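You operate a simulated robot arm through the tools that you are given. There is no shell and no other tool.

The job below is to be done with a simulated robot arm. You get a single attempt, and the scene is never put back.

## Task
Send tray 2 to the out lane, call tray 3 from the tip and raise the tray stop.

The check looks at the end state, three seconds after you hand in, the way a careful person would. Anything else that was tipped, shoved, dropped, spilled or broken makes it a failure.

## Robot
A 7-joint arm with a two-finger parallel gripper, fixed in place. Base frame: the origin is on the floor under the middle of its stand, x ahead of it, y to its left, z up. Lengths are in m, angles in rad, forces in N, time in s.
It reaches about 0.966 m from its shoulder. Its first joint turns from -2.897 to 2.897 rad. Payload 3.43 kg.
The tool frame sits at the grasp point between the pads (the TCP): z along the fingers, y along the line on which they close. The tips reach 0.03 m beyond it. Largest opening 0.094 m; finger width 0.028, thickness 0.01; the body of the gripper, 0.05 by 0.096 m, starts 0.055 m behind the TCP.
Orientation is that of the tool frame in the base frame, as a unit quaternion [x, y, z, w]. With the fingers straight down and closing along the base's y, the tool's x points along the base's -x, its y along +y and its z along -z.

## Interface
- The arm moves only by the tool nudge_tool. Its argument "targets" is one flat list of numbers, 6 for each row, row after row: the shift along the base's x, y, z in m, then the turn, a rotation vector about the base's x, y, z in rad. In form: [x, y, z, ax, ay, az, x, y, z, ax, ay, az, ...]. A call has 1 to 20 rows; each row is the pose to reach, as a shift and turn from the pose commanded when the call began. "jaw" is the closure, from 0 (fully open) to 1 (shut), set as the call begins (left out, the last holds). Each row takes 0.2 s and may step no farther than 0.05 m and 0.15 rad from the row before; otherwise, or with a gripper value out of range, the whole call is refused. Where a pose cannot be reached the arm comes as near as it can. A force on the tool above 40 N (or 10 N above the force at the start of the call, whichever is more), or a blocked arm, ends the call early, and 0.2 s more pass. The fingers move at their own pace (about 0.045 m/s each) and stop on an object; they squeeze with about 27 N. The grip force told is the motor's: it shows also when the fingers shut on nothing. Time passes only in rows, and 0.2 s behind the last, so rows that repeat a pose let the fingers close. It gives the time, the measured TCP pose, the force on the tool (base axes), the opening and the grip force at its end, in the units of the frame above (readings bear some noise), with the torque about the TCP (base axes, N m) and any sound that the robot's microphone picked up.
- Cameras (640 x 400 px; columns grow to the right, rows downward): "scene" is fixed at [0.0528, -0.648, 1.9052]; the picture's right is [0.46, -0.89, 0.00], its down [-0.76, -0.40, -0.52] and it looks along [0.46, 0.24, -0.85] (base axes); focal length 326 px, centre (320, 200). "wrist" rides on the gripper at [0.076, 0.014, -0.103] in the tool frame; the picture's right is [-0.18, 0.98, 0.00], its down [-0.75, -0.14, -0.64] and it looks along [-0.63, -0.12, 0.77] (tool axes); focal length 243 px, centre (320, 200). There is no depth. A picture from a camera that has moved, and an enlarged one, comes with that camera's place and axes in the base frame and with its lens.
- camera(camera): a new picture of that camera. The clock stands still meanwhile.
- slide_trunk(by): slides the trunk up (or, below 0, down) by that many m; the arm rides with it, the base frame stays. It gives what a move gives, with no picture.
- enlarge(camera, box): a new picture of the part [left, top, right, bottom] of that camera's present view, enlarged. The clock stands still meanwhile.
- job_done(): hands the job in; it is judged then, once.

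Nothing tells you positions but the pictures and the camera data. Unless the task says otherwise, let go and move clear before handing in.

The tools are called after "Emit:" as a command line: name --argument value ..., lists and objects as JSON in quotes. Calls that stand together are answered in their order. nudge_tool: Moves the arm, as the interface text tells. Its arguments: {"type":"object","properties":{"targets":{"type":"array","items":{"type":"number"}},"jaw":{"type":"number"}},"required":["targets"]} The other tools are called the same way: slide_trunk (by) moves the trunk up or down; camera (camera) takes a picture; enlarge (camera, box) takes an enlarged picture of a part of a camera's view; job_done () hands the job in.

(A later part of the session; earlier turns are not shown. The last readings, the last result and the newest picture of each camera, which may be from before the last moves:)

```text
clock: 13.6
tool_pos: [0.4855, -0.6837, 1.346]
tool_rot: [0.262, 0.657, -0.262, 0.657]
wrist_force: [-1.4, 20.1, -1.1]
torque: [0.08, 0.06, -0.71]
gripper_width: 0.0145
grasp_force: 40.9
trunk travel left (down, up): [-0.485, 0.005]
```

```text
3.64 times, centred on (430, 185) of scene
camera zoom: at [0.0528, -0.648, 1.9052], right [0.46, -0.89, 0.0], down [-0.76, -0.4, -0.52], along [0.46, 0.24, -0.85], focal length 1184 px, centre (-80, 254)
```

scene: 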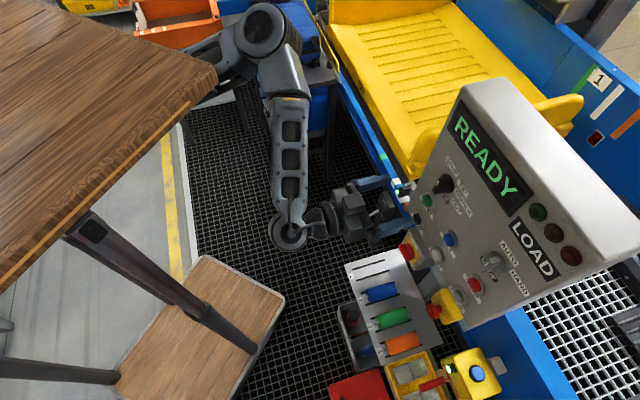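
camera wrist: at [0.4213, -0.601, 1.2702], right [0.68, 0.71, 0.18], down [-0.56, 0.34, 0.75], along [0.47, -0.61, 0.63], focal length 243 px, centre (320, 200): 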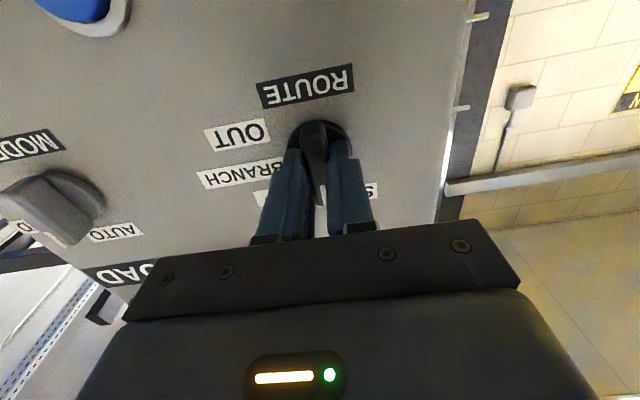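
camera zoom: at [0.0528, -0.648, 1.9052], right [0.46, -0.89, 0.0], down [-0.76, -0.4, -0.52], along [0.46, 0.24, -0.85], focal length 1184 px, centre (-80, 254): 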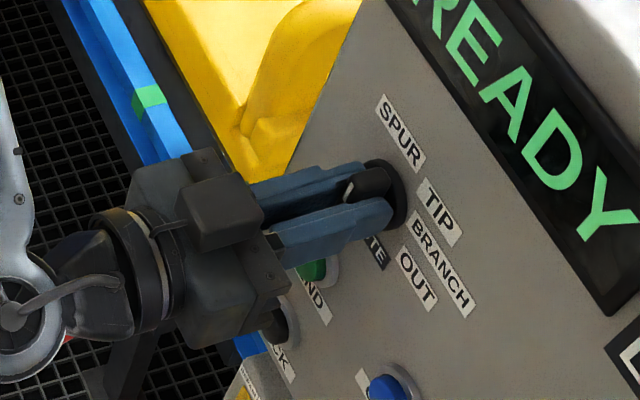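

The bar is held at 14.5 mm with a mild sideways load, which I'll relieve by about 1 mm as I turn. I'm starting the clockwise turn toward TIP and beyond, and will watch for clicks.

Emit:
nudge_tool --targets '[0, 0.0012, 0, 0, 0, 0, 0, 0.0012, 0, 0.1014, -0.0965, 0, 0, 0.0012, 0, 0.2027, -0.1929, 0, 0, 0.0012, 0, 0.3041, -0.2894, 0, 0, 0.0012, 0, 0.4054, -0.3858, 0, 0, 0.0012, 0, 0.5068, -0.4823, 0]' --jaw 1

Emit:
camera --camera "wrist"

Emit:
enlarge --camera "scene" --box '[360, 130, 500, 240]'

```text
clock: 15.1
tool_pos: [0.4853, -0.6855, 1.3462]
tool_rot: [0.468, 0.529, -0.025, 0.707]
wrist_force: [1.5, -0.3, 24.9]
torque: [0.48, 0.46, -0.21]
gripper_width: 0.0145
grasp_force: 44.7
trunk travel left (down, up): [-0.485, 0.005]
stopped in row 6: the force on the tool passed its limit at 42 N (the readings are from after the stop); the commanded pose is now the measured one
```

```text
taken
camera wrist: at [0.4516, -0.5687, 1.2959], right [0.44, 0.47, 0.77], down [-0.87, 0.01, 0.49], along [0.22, -0.88, 0.41], focal length 243 px, centre (320, 200)
```

wrist: 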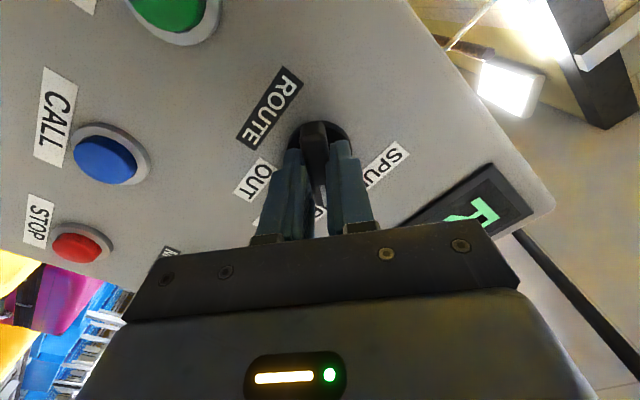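

```text
3.64 times, centred on (430, 185) of scene
camera zoom: at [0.0528, -0.648, 1.9052], right [0.46, -0.89, 0.0], down [-0.76, -0.4, -0.52], along [0.46, 0.24, -0.85], focal length 1184 px, centre (-80, 254)
```

zoom: 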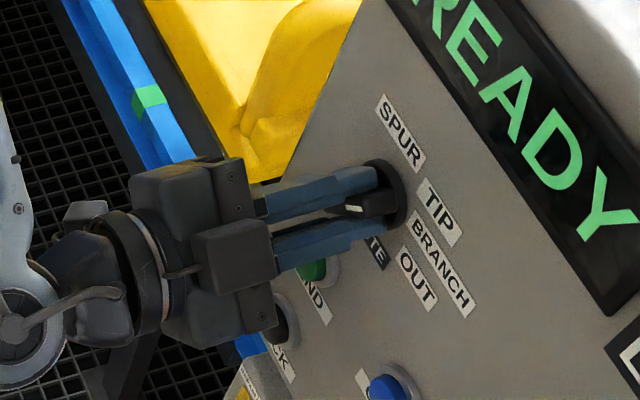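

The knob turned about 40° (likely TIP) before a sideways load built up, because my turning centre is a couple of millimetres off. I'll relieve the load first and watch the force respond.

Emit:
nudge_tool --targets '[0, 0, 0.0012, 0, 0, 0, 0, 0, 0.0012, 0, 0, 0]' --jaw 1

Emit:
enlarge --camera "scene" --box '[400, 150, 480, 220]'

```text
clock: 15.7
tool_pos: [0.4842, -0.6834, 1.3455]
tool_rot: [0.47, 0.528, -0.023, 0.707]
wrist_force: [8.9, -10.5, 26.1]
torque: [-0.46, -0.49, -1.4]
gripper_width: 0.0143
grasp_force: 45.0
trunk travel left (down, up): [-0.485, 0.005]
```

```text
5.71 times, centred on (440, 185) of scene
camera zoom: at [0.0528, -0.648, 1.9052], right [0.46, -0.89, 0.0], down [-0.76, -0.4, -0.52], along [0.46, 0.24, -0.85], focal length 1860 px, centre (-366, 286)
```

zoom: 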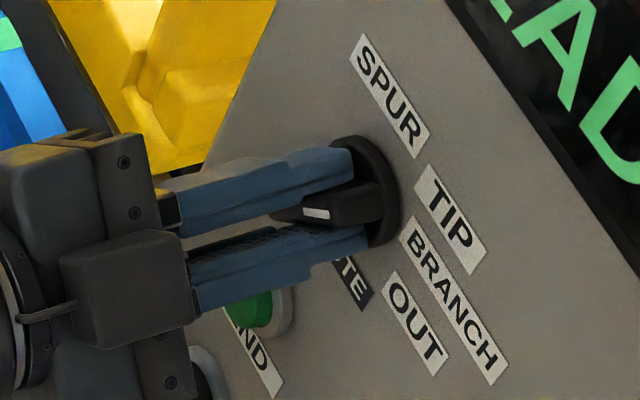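

The load isn't relaxing, so I'll open the fingers to release it and see where the pointer rests.

Emit:
nudge_tool --targets '[0, 0, 0, 0, 0, 0, 0, 0, 0, 0, 0, 0, 0, 0, 0, 0, 0, 0, 0, 0, 0, 0, 0, 0]' --jaw 0.5

Emit:
camera --camera "wrist"

Emit:
enlarge --camera "scene" --box '[400, 150, 480, 220]'

Emit:
enlarge --camera "wrist" --box '[220, 60, 420, 230]'

```text
clock: 16.7
tool_pos: [0.4841, -0.6834, 1.3448]
tool_rot: [0.469, 0.53, -0.023, 0.706]
wrist_force: [0.4, 0.2, 0.3]
torque: [0.02, -0.01, -0.05]
gripper_width: 0.047
grasp_force: 0.0
trunk travel left (down, up): [-0.485, 0.005]
```

```text
taken
camera wrist: at [0.4517, -0.568, 1.2953], right [0.44, 0.46, 0.77], down [-0.87, 0.01, 0.49], along [0.22, -0.89, 0.41], focal length 243 px, centre (320, 200)
```

wrist: 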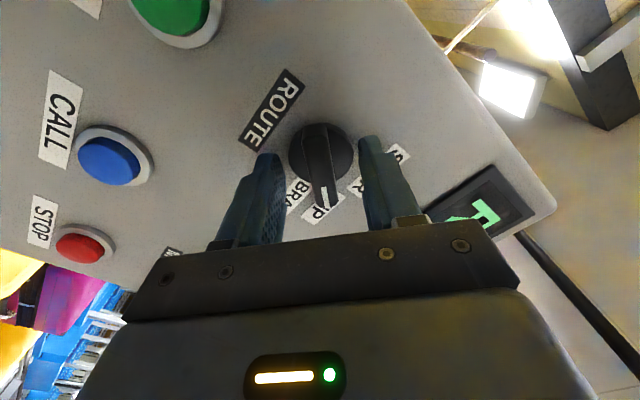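

```text
5.71 times, centred on (440, 185) of scene
camera zoom: at [0.0528, -0.648, 1.9052], right [0.46, -0.89, 0.0], down [-0.76, -0.4, -0.52], along [0.46, 0.24, -0.85], focal length 1860 px, centre (-366, 286)
```

zoom: 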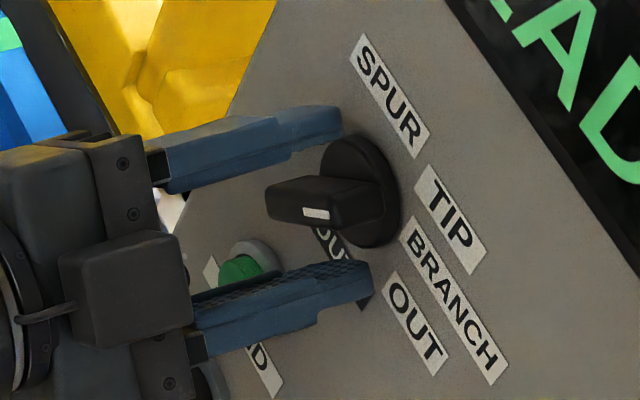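

```text
2.35 times, centred on (320, 145) of wrist
camera zoom: at [0.4517, -0.568, 1.2953], right [0.44, 0.46, 0.77], down [-0.87, 0.01, 0.49], along [0.22, -0.89, 0.41], focal length 571 px, centre (320, 329)
```

zoom: 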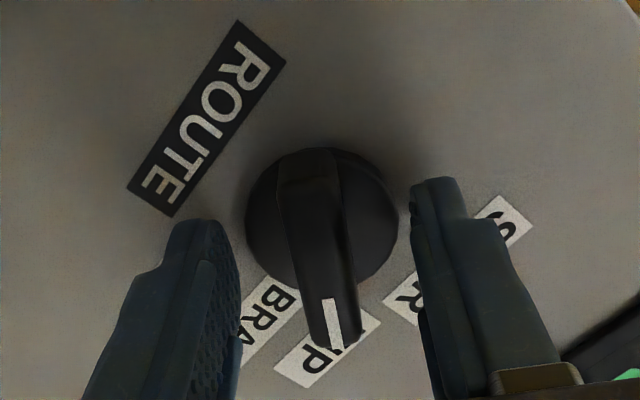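

The pointer now sits on TIP and holds, with the grip centred on the knob. Instead of clamping hard, I'll close to just over the bar width and turn it like a wrench toward OUT.

Emit:
nudge_tool --targets '[0, 0, 0, 0, 0, 0, 0, 0, 0, 0, 0, 0, 0, 0, 0, 0.1014, -0.0965, 0, 0, 0, 0, 0.2027, -0.1929, 0, 0, 0, 0, 0.3041, -0.2894, 0, 0, 0, 0, 0.4054, -0.3858, 0, 0, 0, 0, 0.5068, -0.4823, 0]' --jaw 0.82

Emit:
camera --camera "wrist"

Emit:
enlarge --camera "scene" --box '[400, 150, 480, 220]'

Emit:
camera --camera "scene"

```text
clock: 17.9
tool_pos: [0.4864, -0.6818, 1.3287]
tool_rot: [0.567, 0.437, 0.114, 0.689]
wrist_force: [-1.2, 11.5, 44.6]
torque: [-1.2, -0.94, 0.42]
gripper_width: 0.0414
grasp_force: 21.8
trunk travel left (down, up): [-0.485, 0.005]
stopped in row 6: the force on the tool passed its limit at 44 N (the readings are from after the stop); the commanded pose is now the measured one
```

```text
taken
camera wrist: at [0.4618, -0.5561, 1.3078], right [0.22, 0.21, 0.95], down [-0.96, -0.1, 0.25], along [0.15, -0.97, 0.18], focal length 243 px, centre (320, 200)
```

wrist: 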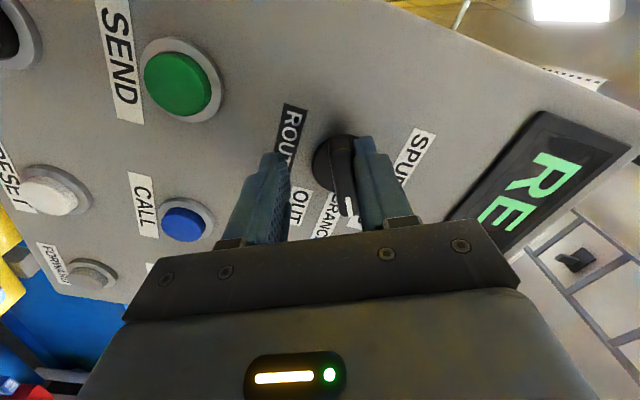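

```text
5.71 times, centred on (440, 185) of scene
camera zoom: at [0.0528, -0.648, 1.9052], right [0.46, -0.89, 0.0], down [-0.76, -0.4, -0.52], along [0.46, 0.24, -0.85], focal length 1860 px, centre (-366, 286)
```

zoom: 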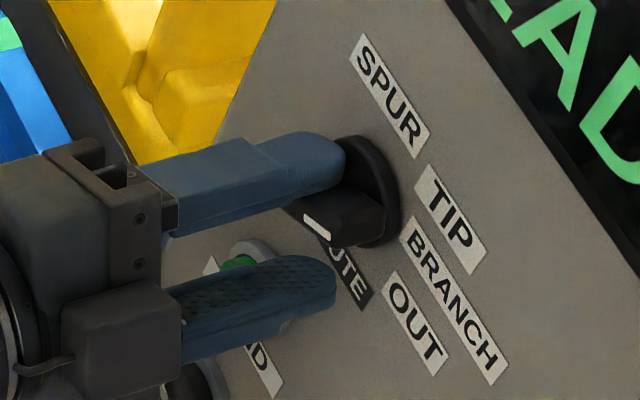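

```text
taken
```

scene: 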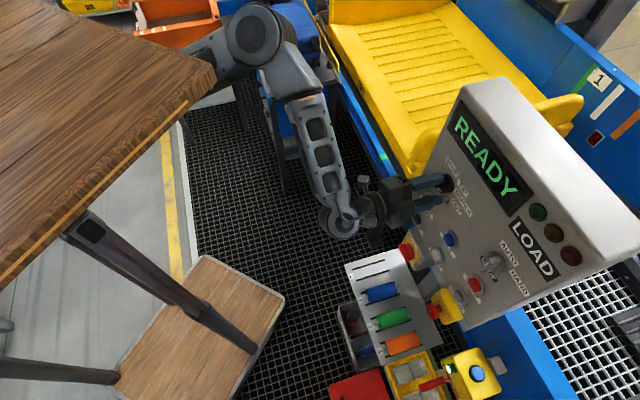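

The tool sagged about 16 mm while turning and a finger now rests on the bar, so the arm itself is being obstructed. I'll open the fingers to unload and look at the upper arm near the table.

Emit:
nudge_tool --targets '[0, 0, 0, 0, 0, 0, 0, 0, 0, 0, 0, 0, 0, 0, 0, 0, 0, 0]' --jaw 0.1

Emit:
enlarge --camera "scene" --box '[160, 0, 300, 120]'

Emit:
enlarge --camera "scene" --box '[260, 80, 460, 260]'

Emit:
camera --camera "wrist"

```text
clock: 18.7
tool_pos: [0.4852, -0.6818, 1.3217]
tool_rot: [0.573, 0.438, 0.114, 0.683]
wrist_force: [-18.3, 15.8, -10.1]
torque: [-0.45, -0.51, 0.13]
gripper_width: 0.0786
grasp_force: 0.0
trunk travel left (down, up): [-0.485, 0.005]
```

```text
3.33 times, centred on (230, 60) of scene
camera zoom: at [0.0528, -0.648, 1.9052], right [0.46, -0.89, 0.0], down [-0.76, -0.4, -0.52], along [0.46, 0.24, -0.85], focal length 1085 px, centre (620, 667)
```

zoom: 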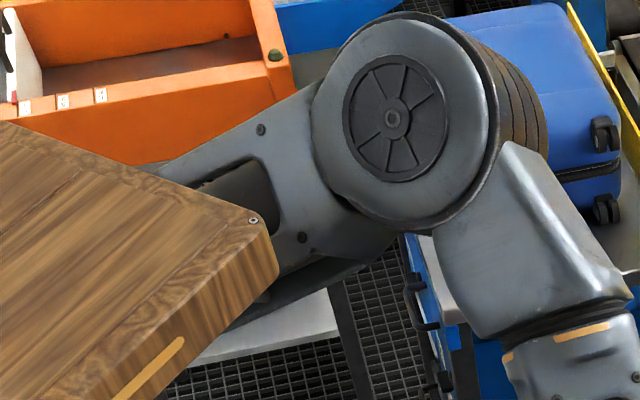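

```text
2.22 times, centred on (360, 170) of scene
camera zoom: at [0.0528, -0.648, 1.9052], right [0.46, -0.89, 0.0], down [-0.76, -0.4, -0.52], along [0.46, 0.24, -0.85], focal length 723 px, centre (231, 267)
```

zoom: 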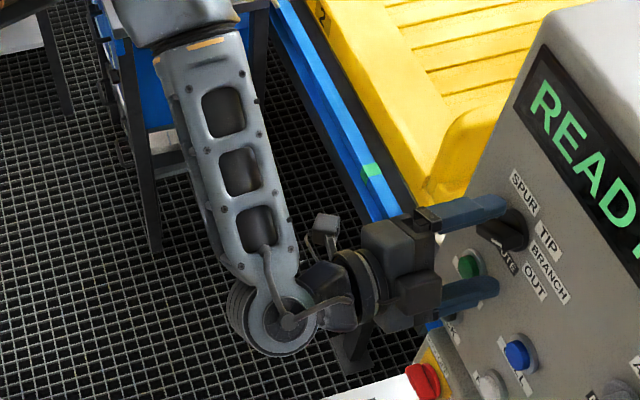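

```text
taken
camera wrist: at [0.4613, -0.5556, 1.303], right [0.23, 0.19, 0.95], down [-0.96, -0.1, 0.25], along [0.14, -0.98, 0.16], focal length 243 px, centre (320, 200)
```

wrist: 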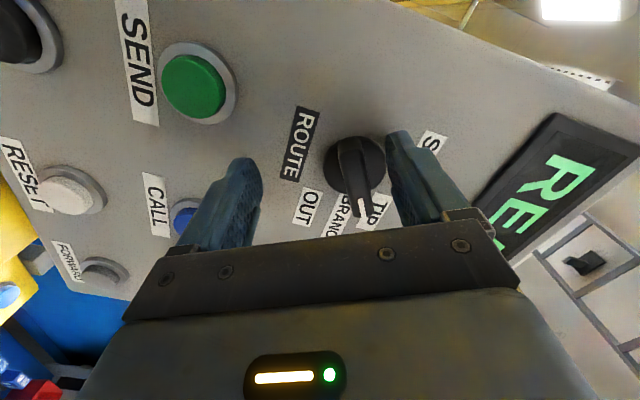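

The upper arm is not the only issue: the wrist roll appears to be at its end of travel in this direction. I'll back straight off the panel, then unwind the roll the other way, since the bar can be gripped 180° opposite.

Emit:
nudge_tool --targets '[-0.0144, 0.0139, 0, 0, 0, 0, -0.036, 0.0347, 0, 0, 0, 0, -0.0576, 0.0555, 0, 0, 0, 0, -0.0576, 0.0555, 0, 0, 0, 0]' --jaw 0

Emit:
camera --camera "wrist"

Emit:
enlarge --camera "scene" --box '[400, 150, 480, 220]'

```text
clock: 19.7
tool_pos: [0.4281, -0.626, 1.3055]
tool_rot: [0.581, 0.443, 0.113, 0.673]
wrist_force: [0.5, 0.1, -0.3]
torque: [-0.02, 0.05, 0.02]
gripper_width: 0.094
grasp_force: 0.0
trunk travel left (down, up): [-0.485, 0.005]
```

```text
taken
camera wrist: at [0.4034, -0.4991, 1.2891], right [0.25, 0.17, 0.95], down [-0.96, -0.11, 0.27], along [0.15, -0.98, 0.14], focal length 243 px, centre (320, 200)
```

wrist: 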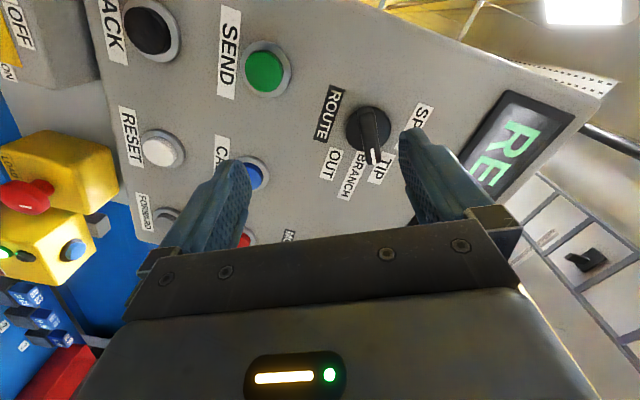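

```text
5.71 times, centred on (440, 185) of scene
camera zoom: at [0.0528, -0.648, 1.9052], right [0.46, -0.89, 0.0], down [-0.76, -0.4, -0.52], along [0.46, 0.24, -0.85], focal length 1860 px, centre (-366, 286)
```

zoom: 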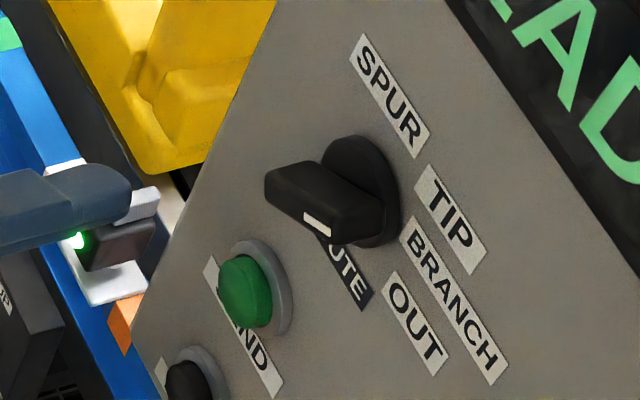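

The pointer is now somewhat past TIP and holding there by friction. I'll unwind the wrist roll in stages, well clear of the panel, to reach the opposite grip.

Emit:
nudge_tool --targets '[0, 0, 0, -0.1019, 0.0955, 0.0095, 0, 0, 0, -0.2037, 0.1909, 0.0189, 0, 0, 0, -0.3056, 0.2864, 0.0284, 0, 0, 0, -0.4075, 0.3818, 0.0379, 0, 0, 0, -0.5093, 0.4773, 0.0473, 0, 0, 0, -0.6112, 0.5727, 0.0568, 0, 0, 0, -0.7131, 0.6682, 0.0662, 0, 0, 0, -0.8149, 0.7636, 0.0757, 0, 0, 0, -0.9168, 0.8591, 0.0852, 0, 0, 0, -1.0186, 0.9545, 0.0946, 0, 0, 0, -1.0186, 0.9545, 0.0946]' --jaw 0

Emit:
camera --camera "wrist"

Emit:
camera --camera "scene"

```text
clock: 22.1
tool_pos: [0.4298, -0.6278, 1.3288]
tool_rot: [0.144, 0.714, -0.338, 0.595]
wrist_force: [-0.4, -0.2, -0.6]
torque: [-0.02, 0.01, -0.01]
gripper_width: 0.0941
grasp_force: 0.0
trunk travel left (down, up): [-0.485, 0.005]
```

```text
taken
camera wrist: at [0.3429, -0.5631, 1.2576], right [0.64, 0.75, -0.13], down [-0.38, 0.47, 0.8], along [0.66, -0.46, 0.59], focal length 243 px, centre (320, 200)
```

wrist: 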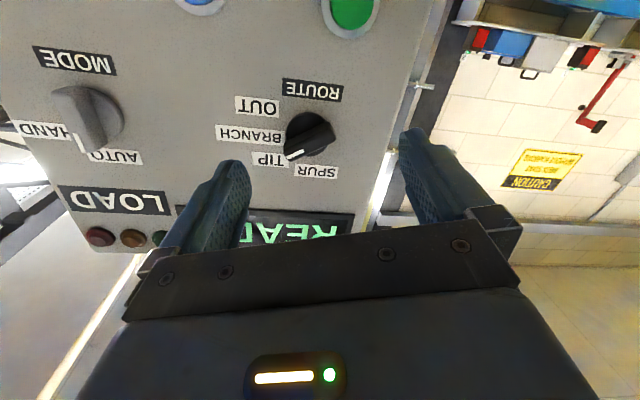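

```text
taken
```

scene: 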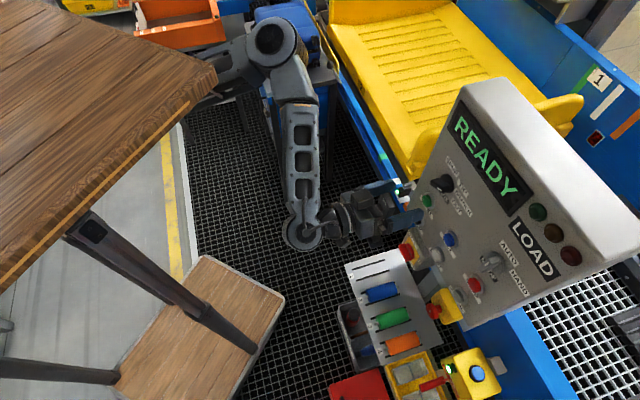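

Tracking is accurate again with the wrist unwound. I'll check the pointer angle against the labels.

Emit:
enlarge --camera "wrist" --box '[210, 70, 370, 190]'

Emit:
enlarge --camera "wrist" --box '[0, 40, 200, 260]'

```text
3.33 times, centred on (290, 130) of wrist
camera zoom: at [0.3429, -0.5631, 1.2576], right [0.64, 0.75, -0.13], down [-0.38, 0.47, 0.8], along [0.66, -0.46, 0.59], focal length 809 px, centre (420, 433)
```

zoom: 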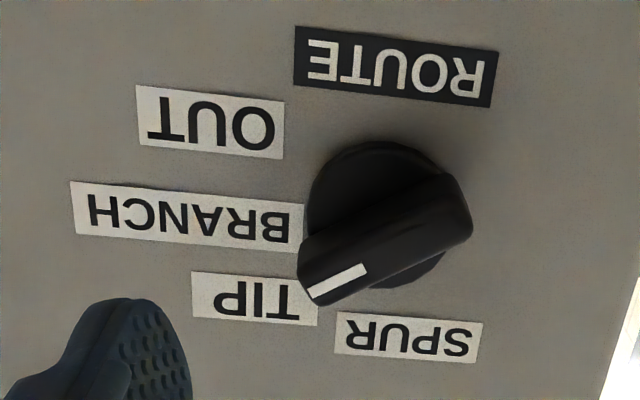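

```text
1.82 times, centred on (100, 150) of wrist
camera zoom: at [0.3429, -0.5631, 1.2576], right [0.64, 0.75, -0.13], down [-0.38, 0.47, 0.8], along [0.66, -0.46, 0.59], focal length 441 px, centre (720, 291)
```

zoom: 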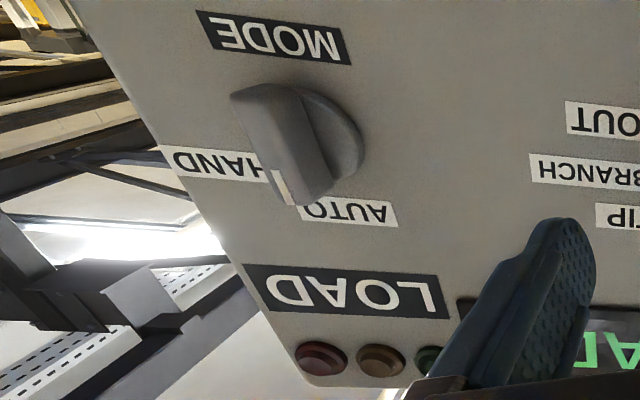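

The pointer is at about 56°, between TIP and BRANCH. I'll square the tool to the panel, re-centre on the knob axis, then roll on to the opposite grip (-124°).

Emit:
nudge_tool --targets '[0.0038, -0.0026, 0.016, -0.0424, -0.0439, -0.0518, 0.0038, -0.0026, 0.016, -0.0424, -0.0439, -0.0518]' --jaw 0

Emit:
nudge_tool --targets '[0, 0, 0, -0.0945, 0.0912, 0, 0, 0, 0, -0.1889, 0.1824, 0, 0, 0, 0, -0.2834, 0.2736, 0, 0, 0, 0, -0.3779, 0.3648, 0, 0, 0, 0, -0.4723, 0.4559, 0, 0, 0, 0, -0.5668, 0.5471, 0, 0, 0, 0, -0.6613, 0.6383, 0, 0, 0, 0, -0.7557, 0.7295, 0, 0, 0, 0, -0.8502, 0.8207, 0, 0, 0, 0, -0.9447, 0.9119, 0, 0, 0, 0, -1.0391, 1.0031, 0, 0, 0, 0, -1.1336, 1.0943, 0, 0, 0, 0, -1.2281, 1.1854, 0, 0, 0, 0, -1.3225, 1.2766, 0, 0, 0, 0, -1.3225, 1.2766, 0]' --jaw 0

Emit:
camera --camera "wrist"

Emit:
camera --camera "scene"

```text
clock: 22.7
tool_pos: [0.4333, -0.6297, 1.3438]
tool_rot: [0.158, 0.689, -0.365, 0.605]
wrist_force: [0.3, -0.1, -0.6]
torque: [0.01, -0.02, -0.01]
gripper_width: 0.0938
grasp_force: 0.1
trunk travel left (down, up): [-0.485, 0.005]
```

```text
clock: 25.9
tool_pos: [0.4346, -0.6298, 1.3439]
tool_rot: [0.452, -0.543, 0.703, -0.077]
wrist_force: [-0.4, -0.5, 0.4]
torque: [0.01, -0.02, -0.02]
gripper_width: 0.0938
grasp_force: 0.0
trunk travel left (down, up): [-0.485, 0.005]
```

```text
taken
camera wrist: at [0.3111, -0.608, 1.3741], right [-0.27, -0.28, -0.92], down [0.03, 0.95, -0.3], along [0.96, -0.11, -0.25], focal length 243 px, centre (320, 200)
```

wrist: 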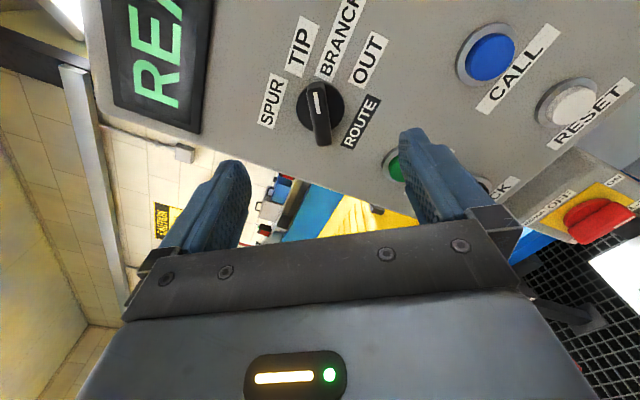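

```text
taken
```

scene: 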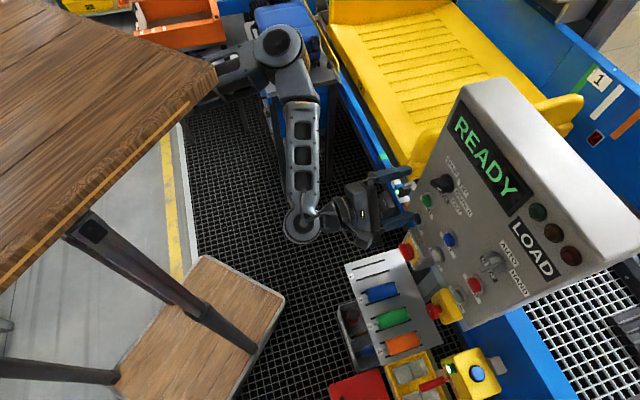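

The roll was clean. I'll check how the bar sits between the fingers.

Emit:
enlarge --camera "wrist" --box '[220, 20, 420, 180]'

```text
2.50 times, centred on (320, 100) of wrist
camera zoom: at [0.3111, -0.608, 1.3741], right [-0.27, -0.28, -0.92], down [0.03, 0.95, -0.3], along [0.96, -0.11, -0.25], focal length 606 px, centre (320, 450)
```

zoom: 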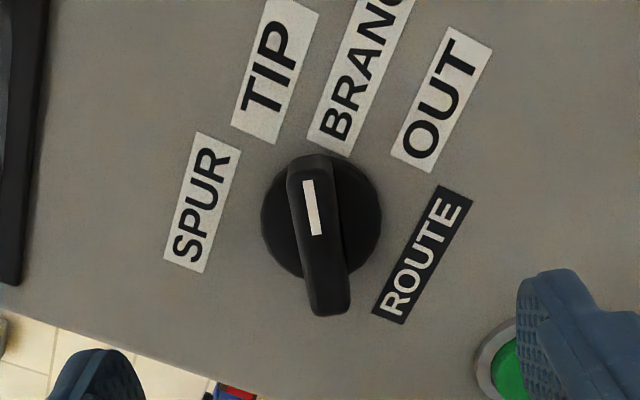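

The bar is parallel to the pads and the axis needs only a few mm of correction. Moving in to straddle the bar.

Emit:
nudge_tool --targets '[-0.0031, -0.0032, 0.002, 0, 0, 0, 0.0151, -0.0208, 0.002, 0, 0, 0, 0.0333, -0.0383, 0.002, 0, 0, 0, 0.0515, -0.0559, 0.002, 0, 0, 0, 0.0515, -0.0559, 0.002, 0, 0, 0]' --jaw 0

Emit:
camera --camera "wrist"

Emit:
enlarge --camera "wrist" --box '[220, 50, 420, 210]'

```text
clock: 27.1
tool_pos: [0.4867, -0.6866, 1.3447]
tool_rot: [0.451, -0.544, 0.703, -0.078]
wrist_force: [0.9, 0.3, -0.3]
torque: [0.02, 0.0, -0.03]
gripper_width: 0.094
grasp_force: 0.1
trunk travel left (down, up): [-0.485, 0.005]
```

```text
taken
camera wrist: at [0.3636, -0.6648, 1.375], right [-0.27, -0.28, -0.92], down [0.03, 0.95, -0.3], along [0.96, -0.11, -0.25], focal length 243 px, centre (320, 200)
```

wrist: 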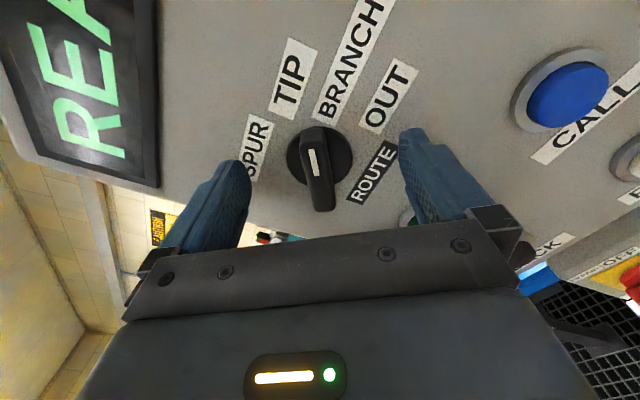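

```text
2.50 times, centred on (320, 130) of wrist
camera zoom: at [0.3636, -0.6648, 1.375], right [-0.27, -0.28, -0.92], down [0.03, 0.95, -0.3], along [0.96, -0.11, -0.25], focal length 606 px, centre (320, 375)
```

zoom: 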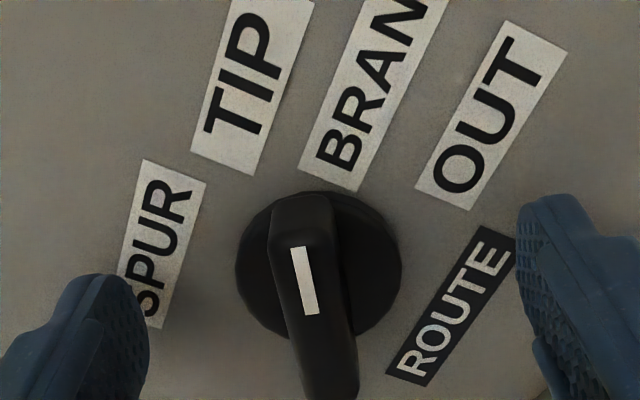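

Everything lines up within about 2 mm. I'll make a tiny correction, close to a loose fit around the bar, and turn clockwise toward OUT.

Emit:
nudge_tool --targets '[0.0008, 0.0008, 0.0017, 0, 0, 0, 0.0008, 0.0008, 0.0017, 0, 0, 0, 0.0008, 0.0008, 0.0017, 0, 0, 0, 0.0008, 0.0008, 0.0017, 0, 0, 0, 0.0008, 0.0008, 0.0017, 0, 0, 0]' --jaw 0.83

Emit:
enlarge --camera "wrist" --box '[220, 50, 420, 210]'

```text
clock: 28.3
tool_pos: [0.4851, -0.6859, 1.3458]
tool_rot: [0.452, -0.545, 0.702, -0.077]
wrist_force: [-4.2, -3.2, -9.0]
torque: [0.06, 0.09, -0.32]
gripper_width: 0.0394
grasp_force: 45.1
trunk travel left (down, up): [-0.485, 0.005]
```

```text
2.50 times, centred on (320, 130) of wrist
camera zoom: at [0.363, -0.6639, 1.3759], right [-0.27, -0.28, -0.92], down [0.03, 0.95, -0.3], along [0.96, -0.11, -0.25], focal length 606 px, centre (320, 375)
```

zoom: 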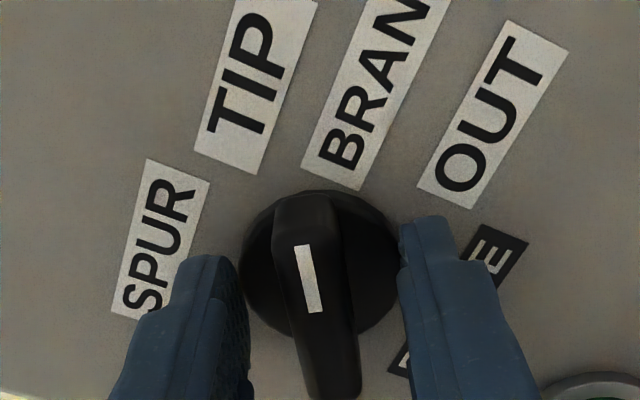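

The fingertips reached past the bar onto the 40 mm round base, so I'm about 4 mm too deep. I'll open, back out slightly, and close again on the bar only.

Emit:
nudge_tool --targets '[0, 0, 0, 0, 0, 0, 0, 0, 0, 0, 0, 0, -0.0032, 0.0031, 0, 0, 0, 0, -0.0032, 0.0031, 0, 0, 0, 0]' --jaw 0.4

Emit:
nudge_tool --targets '[0, 0, 0, 0, 0, 0, 0, 0, 0, 0, 0, 0, 0, 0, 0, 0, 0, 0, 0, 0, 0, 0, 0, 0]' --jaw 0.83

Emit:
enlarge --camera "wrist" --box '[220, 50, 420, 210]'

Emit:
enlarge --camera "scene" --box '[390, 140, 490, 230]'

```text
clock: 29.3
tool_pos: [0.4837, -0.6827, 1.3473]
tool_rot: [0.452, -0.544, 0.703, -0.076]
wrist_force: [0.1, 0.5, 0.1]
torque: [0.02, -0.03, 0.03]
gripper_width: 0.0562
grasp_force: 0.0
trunk travel left (down, up): [-0.485, 0.005]
```

```text
clock: 30.3
tool_pos: [0.4834, -0.6824, 1.3468]
tool_rot: [0.452, -0.544, 0.703, -0.078]
wrist_force: [-0.2, -0.7, -1.2]
torque: [0.02, 0.0, -0.02]
gripper_width: 0.0163
grasp_force: 0.4
trunk travel left (down, up): [-0.485, 0.005]
```

```text
2.50 times, centred on (320, 130) of wrist
camera zoom: at [0.3599, -0.6605, 1.3769], right [-0.27, -0.28, -0.92], down [0.03, 0.95, -0.3], along [0.96, -0.11, -0.25], focal length 606 px, centre (320, 375)
```

zoom: 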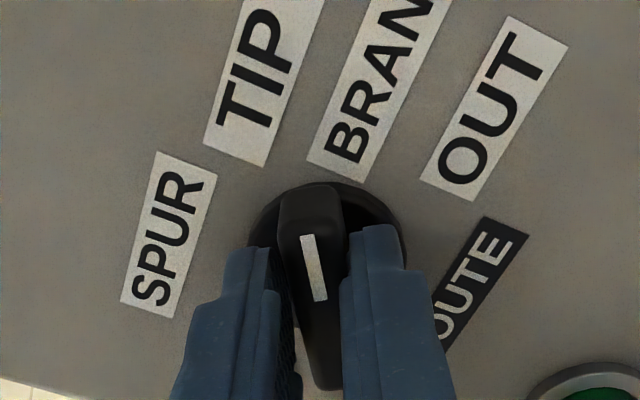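

```text
4.44 times, centred on (440, 185) of scene
camera zoom: at [0.0528, -0.648, 1.9052], right [0.46, -0.89, 0.0], down [-0.76, -0.4, -0.52], along [0.46, 0.24, -0.85], focal length 1447 px, centre (-213, 267)
```

zoom: 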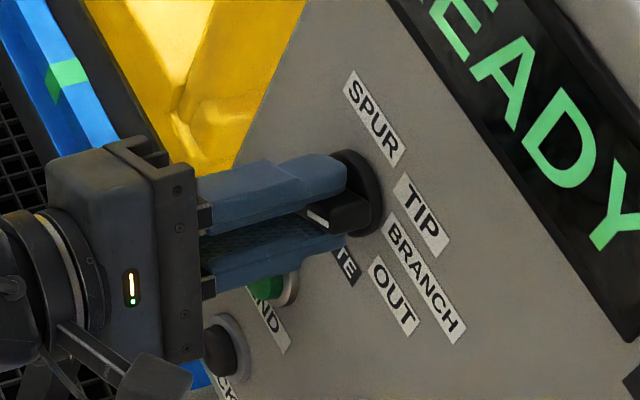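

Now the fingers loosely straddle just the bar with no force. Turning clockwise about 64° to OUT.

Emit:
nudge_tool --targets '[0, 0, 0, 0.1004, -0.0969, 0, 0, 0, 0, 0.2009, -0.1939, 0, 0, 0, 0, 0.3013, -0.2908, 0, 0, 0, 0, 0.4018, -0.3878, 0, 0, 0, 0, 0.5022, -0.4847, 0, 0, 0, 0, 0.6026, -0.5817, 0, 0, 0, 0, 0.7031, -0.6786, 0, 0, 0, 0, 0.8035, -0.7756, 0, 0, 0, 0, 0.8035, -0.7756, 0]' --jaw 0.83

Emit:
camera --camera "wrist"

Emit:
enlarge --camera "scene" --box '[390, 140, 490, 230]'

```text
clock: 32.3
tool_pos: [0.4827, -0.6827, 1.3475]
tool_rot: [-0.094, 0.701, -0.554, 0.439]
wrist_force: [-0.6, 1.5, -5.9]
torque: [-0.05, 0.12, 0.01]
gripper_width: 0.0197
grasp_force: 2.6
trunk travel left (down, up): [-0.485, 0.005]
```

```text
taken
camera wrist: at [0.3692, -0.6517, 1.2961], right [0.46, 0.48, -0.75], down [-0.06, 0.86, 0.51], along [0.89, -0.19, 0.42], focal length 243 px, centre (320, 200)
```

wrist: 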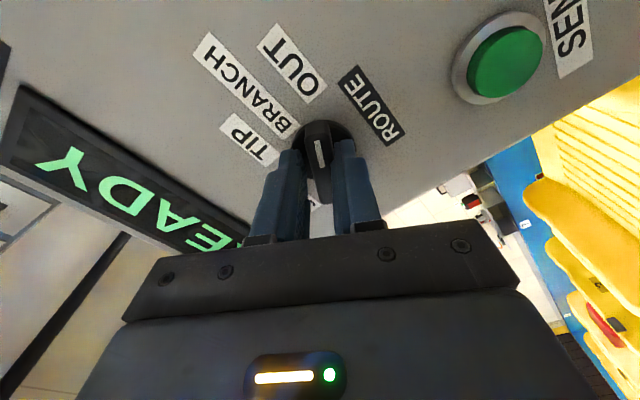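

```text
4.44 times, centred on (440, 185) of scene
camera zoom: at [0.0528, -0.648, 1.9052], right [0.46, -0.89, 0.0], down [-0.76, -0.4, -0.52], along [0.46, 0.24, -0.85], focal length 1447 px, centre (-213, 267)
```

zoom: 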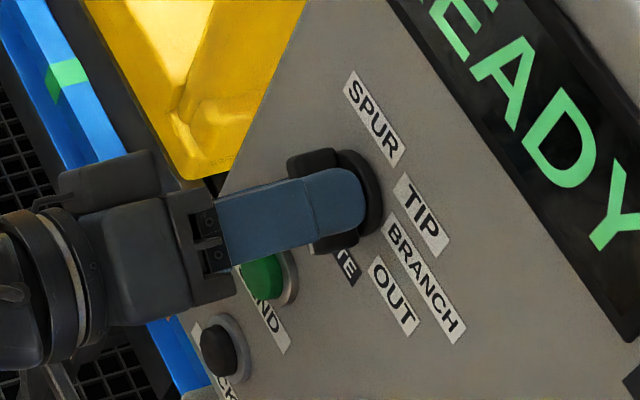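

The turn went through with low force. I'll open the fingers to read the pointer.

Emit:
nudge_tool --targets '[0, 0, 0, 0, 0, 0, 0, 0, 0, 0, 0, 0, 0, 0, 0, 0, 0, 0]' --jaw 0.4

Emit:
enlarge --camera "wrist" --box '[180, 10, 440, 230]'

Emit:
enlarge --camera "scene" --box '[390, 140, 490, 230]'

```text
clock: 33.1
tool_pos: [0.4837, -0.6828, 1.3477]
tool_rot: [-0.095, 0.701, -0.555, 0.438]
wrist_force: [-1.0, -0.3, 0.3]
torque: [-0.01, 0.05, 0.01]
gripper_width: 0.0565
grasp_force: 0.1
trunk travel left (down, up): [-0.485, 0.005]
```

```text
1.82 times, centred on (310, 120) of wrist
camera zoom: at [0.3689, -0.6519, 1.2967], right [0.46, 0.47, -0.75], down [-0.06, 0.86, 0.5], along [0.89, -0.19, 0.42], focal length 441 px, centre (338, 346)
```

zoom: 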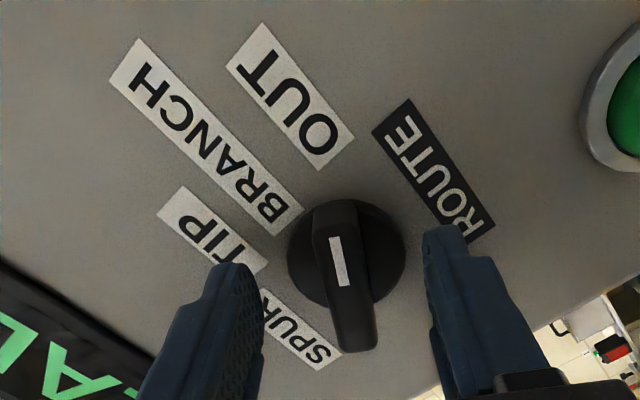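

```text
4.44 times, centred on (440, 185) of scene
camera zoom: at [0.0528, -0.648, 1.9052], right [0.46, -0.89, 0.0], down [-0.76, -0.4, -0.52], along [0.46, 0.24, -0.85], focal length 1447 px, centre (-213, 267)
```

zoom: 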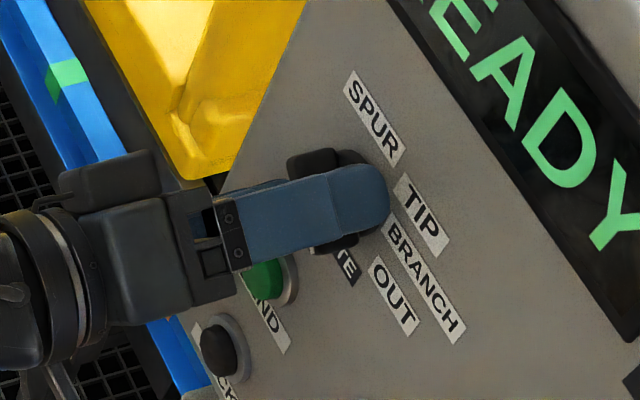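

The pointer lines up with OUT at about 120°. I'll check for an end stop by turning slightly further, gently, to be sure it is fully at OUT.

Emit:
nudge_tool --targets '[0, 0, 0, 0, 0, 0, 0, 0, 0, 0, 0, 0, 0, 0, 0, 0, 0, 0, 0, 0, 0, 0, 0, 0, 0, 0, 0, 0.036, -0.0347, 0, 0, 0, 0, 0.0719, -0.0695, 0, 0, 0, 0, 0.1079, -0.1042, 0]' --jaw 0.83

Emit:
enlarge --camera "wrist" --box '[180, 10, 440, 230]'

```text
clock: 34.7
tool_pos: [0.4832, -0.6821, 1.3471]
tool_rot: [-0.042, 0.707, -0.52, 0.478]
wrist_force: [1.1, -0.4, -13.4]
torque: [-0.06, 0.25, -0.03]
gripper_width: 0.0226
grasp_force: 5.8
trunk travel left (down, up): [-0.485, 0.005]
```

```text
1.82 times, centred on (310, 120) of wrist
camera zoom: at [0.3753, -0.6449, 1.288], right [0.53, 0.55, -0.65], down [-0.12, 0.8, 0.59], along [0.84, -0.24, 0.49], focal length 441 px, centre (338, 346)
```

zoom: 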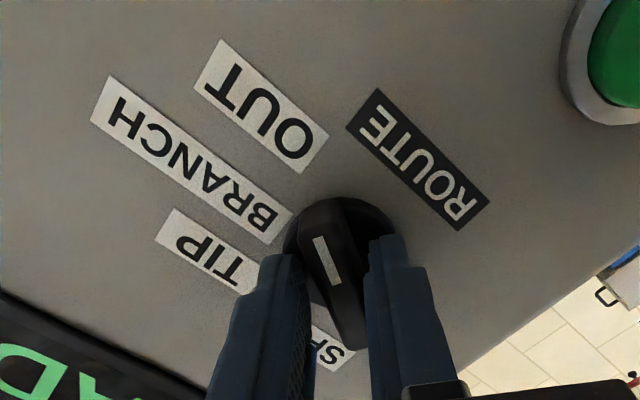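

The fingers are meeting more resistance, which suggests an end stop near here. I'll open and read the pointer again.

Emit:
nudge_tool --targets '[0, 0, 0, 0, 0, 0, 0, 0, 0, 0, 0, 0, 0, 0, 0, 0, 0, 0]' --jaw 0.4

Emit:
enlarge --camera "wrist" --box '[180, 10, 440, 230]'

```text
clock: 35.5
tool_pos: [0.4825, -0.6825, 1.3485]
tool_rot: [-0.043, 0.706, -0.521, 0.478]
wrist_force: [-0.1, -0.1, 0.1]
torque: [0.0, -0.01, -0.02]
gripper_width: 0.0567
grasp_force: 0.1
trunk travel left (down, up): [-0.485, 0.005]
```

```text
1.82 times, centred on (310, 120) of wrist
camera zoom: at [0.3749, -0.6449, 1.2892], right [0.53, 0.55, -0.65], down [-0.12, 0.8, 0.59], along [0.84, -0.23, 0.49], focal length 441 px, centre (338, 346)
```

zoom: 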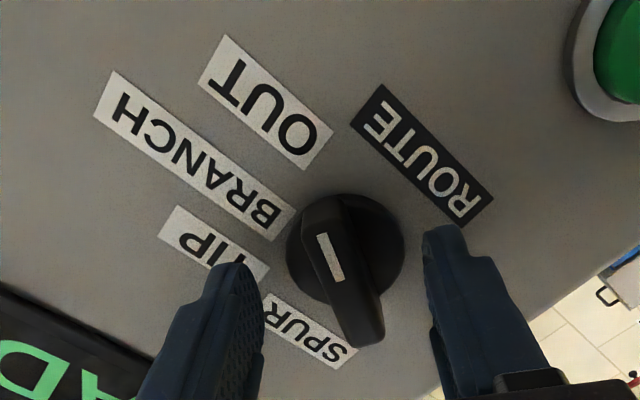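

The pointer springs back to about 120° from the end stop, so ROUTE is fully at OUT (steps are about 40°, which puts TIP at 40°). Now I'll back away and line up in front of the green SEND button.

Emit:
nudge_tool --targets '[-0.0216, 0.0209, 0, 0, 0, 0, -0.0432, 0.0417, 0, 0, 0, 0, -0.0389, 0.0461, -0.026, 0, 0, 0, -0.0347, 0.0505, -0.052, 0, 0, 0, -0.0304, 0.0549, -0.078, 0, 0, 0, -0.0262, 0.0593, -0.103, 0, 0, 0, -0.0262, 0.0593, -0.103, 0, 0, 0]' --jaw 0.4

Emit:
nudge_tool --targets '[0, 0, 0, 0, 0, 0, 0, 0, 0, 0, 0, 0, 0, 0, 0, 0, 0, 0, 0, 0, 0, 0, 0, 0]' --jaw 1

Emit:
camera --camera "wrist"

Emit:
enlarge --camera "scene" --box '[390, 140, 530, 260]'

```text
clock: 37.1
tool_pos: [0.4582, -0.6238, 1.2418]
tool_rot: [-0.043, 0.706, -0.521, 0.478]
wrist_force: [0.1, -0.3, 0.4]
torque: [-0.01, -0.02, -0.05]
gripper_width: 0.0564
grasp_force: 0.1
trunk travel left (down, up): [-0.485, 0.005]
```

```text
clock: 38.1
tool_pos: [0.4588, -0.6233, 1.2425]
tool_rot: [-0.042, 0.706, -0.52, 0.479]
wrist_force: [-0.5, -0.6, 0.2]
torque: [0.0, 0.02, -0.02]
gripper_width: 0.0
grasp_force: 27.0
trunk travel left (down, up): [-0.485, 0.005]
```

```text
taken
camera wrist: at [0.3497, -0.5867, 1.1834], right [0.53, 0.55, -0.65], down [-0.12, 0.8, 0.59], along [0.84, -0.23, 0.49], focal length 243 px, centre (320, 200)
```

wrist: 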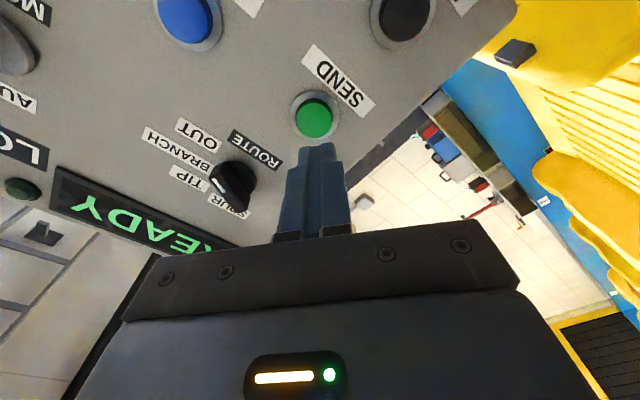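

```text
3.33 times, centred on (460, 200) of scene
camera zoom: at [0.0528, -0.648, 1.9052], right [0.46, -0.89, 0.0], down [-0.76, -0.4, -0.52], along [0.46, 0.24, -0.85], focal length 1085 px, centre (-147, 200)
```

zoom: 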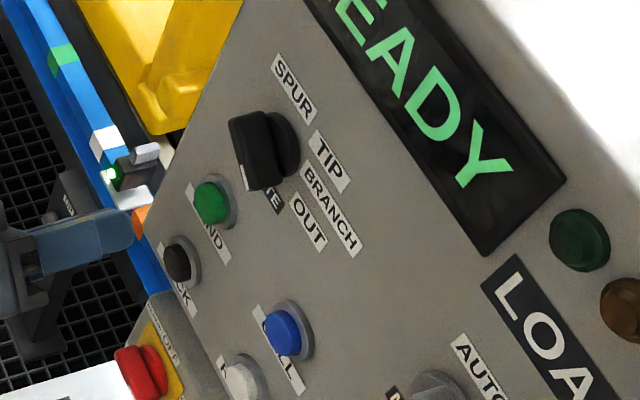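

SEND is right ahead of the closed fingertips. I'll verify alignment and the ROUTE pointer from this free view.

Emit:
enlarge --camera "wrist" --box '[150, 100, 290, 220]'

Emit:
enlarge --camera "wrist" --box '[250, 70, 390, 190]'

```text
3.33 times, centred on (220, 160) of wrist
camera zoom: at [0.3497, -0.5867, 1.1834], right [0.53, 0.55, -0.65], down [-0.12, 0.8, 0.59], along [0.84, -0.23, 0.49], focal length 809 px, centre (653, 333)
```

zoom: 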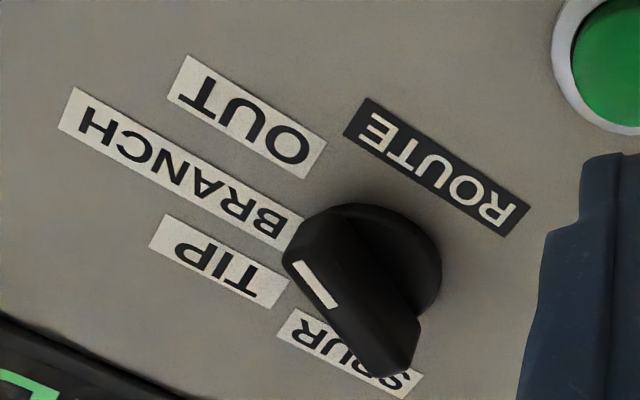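

```text
3.33 times, centred on (320, 130) of wrist
camera zoom: at [0.3497, -0.5867, 1.1834], right [0.53, 0.55, -0.65], down [-0.12, 0.8, 0.59], along [0.84, -0.23, 0.49], focal length 809 px, centre (320, 433)
```

zoom: 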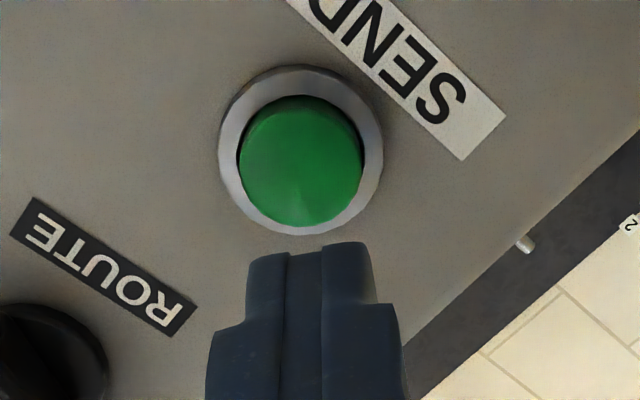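

ROUTE points at OUT. The tip needs about a 5 mm sideways correction, and then I'll press SEND in small steps.

Emit:
nudge_tool --targets '[-0.0022, -0.0023, 0.0039, 0, 0, 0, 0.0194, -0.0231, 0.0039, 0, 0, 0, 0.0338, -0.037, 0.0039, 0, 0, 0, 0.0395, -0.0426, 0.0039, 0, 0, 0, 0.0431, -0.0461, 0.0039, 0, 0, 0, 0.0467, -0.0495, 0.0039, 0, 0, 0]' --jaw 1

Emit:
enlarge --camera "wrist" --box '[250, 70, 390, 190]'

Emit:
camera --camera "scene"

```text
clock: 39.5
tool_pos: [0.502, -0.6714, 1.2488]
tool_rot: [-0.041, 0.707, -0.52, 0.478]
wrist_force: [-11.0, 21.9, -1.4]
torque: [0.11, 0.02, 0.23]
gripper_width: 0.0
grasp_force: 26.9
trunk travel left (down, up): [-0.485, 0.005]
heard: click
```

```text
3.33 times, centred on (320, 130) of wrist
camera zoom: at [0.3942, -0.6343, 1.1894], right [0.53, 0.55, -0.65], down [-0.12, 0.8, 0.59], along [0.84, -0.24, 0.49], focal length 809 px, centre (320, 433)
```

zoom: 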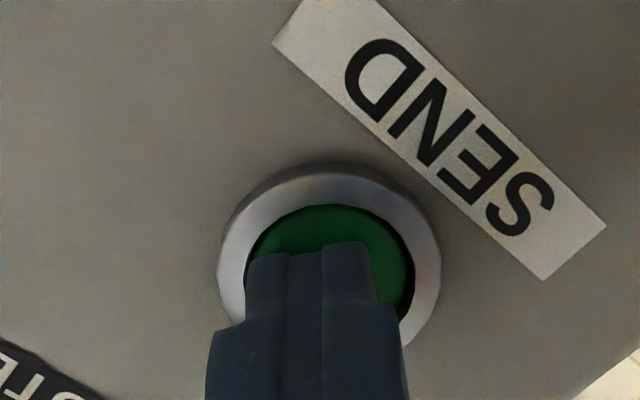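

```text
taken
```

scene: 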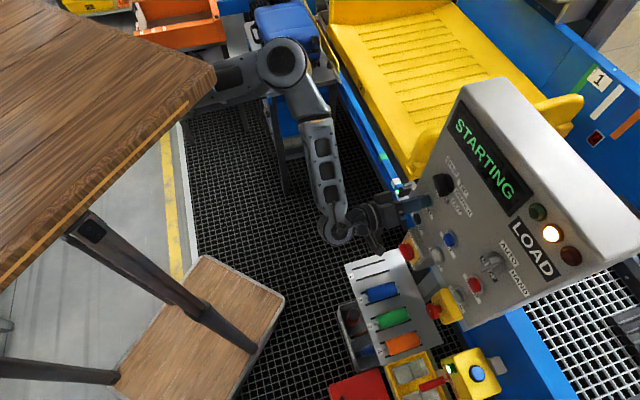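

A click was heard and the display changed to STARTING with the amber lamp lit. I'll release the button and back off while watching the tray.

Emit:
nudge_tool --targets '[-0.0108, 0.0104, 0, 0, 0, 0, -0.036, 0.0347, 0, 0, 0, 0, -0.054, 0.0521, 0, 0, 0, 0, -0.054, 0.0521, 0, 0, 0, 0]' --jaw 1

Emit:
camera --camera "scene"

Emit:
camera --camera "wrist"

```text
clock: 40.5
tool_pos: [0.4485, -0.6212, 1.248]
tool_rot: [-0.043, 0.706, -0.52, 0.479]
wrist_force: [0.0, 0.6, 0.6]
torque: [0.02, 0.03, 0.0]
gripper_width: 0.0002
grasp_force: 27.2
trunk travel left (down, up): [-0.485, 0.005]
```

```text
taken
```

scene: 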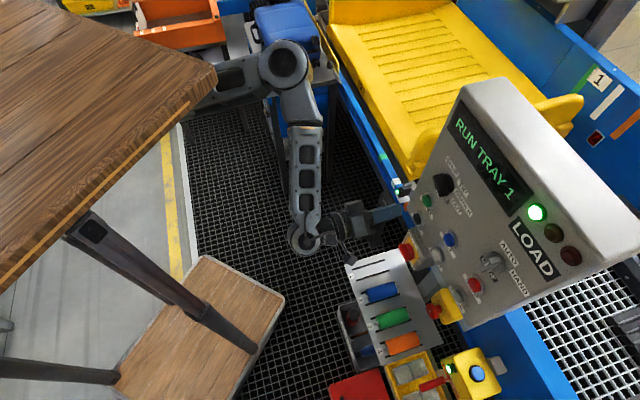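

```text
taken
camera wrist: at [0.3416, -0.5839, 1.1893], right [0.53, 0.55, -0.65], down [-0.12, 0.8, 0.59], along [0.84, -0.23, 0.49], focal length 243 px, centre (320, 200)
```

wrist: 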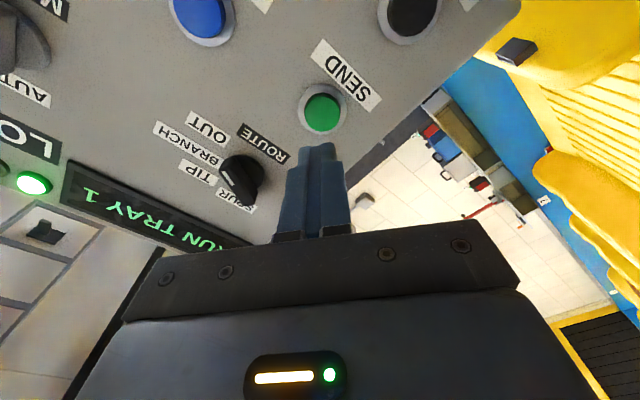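

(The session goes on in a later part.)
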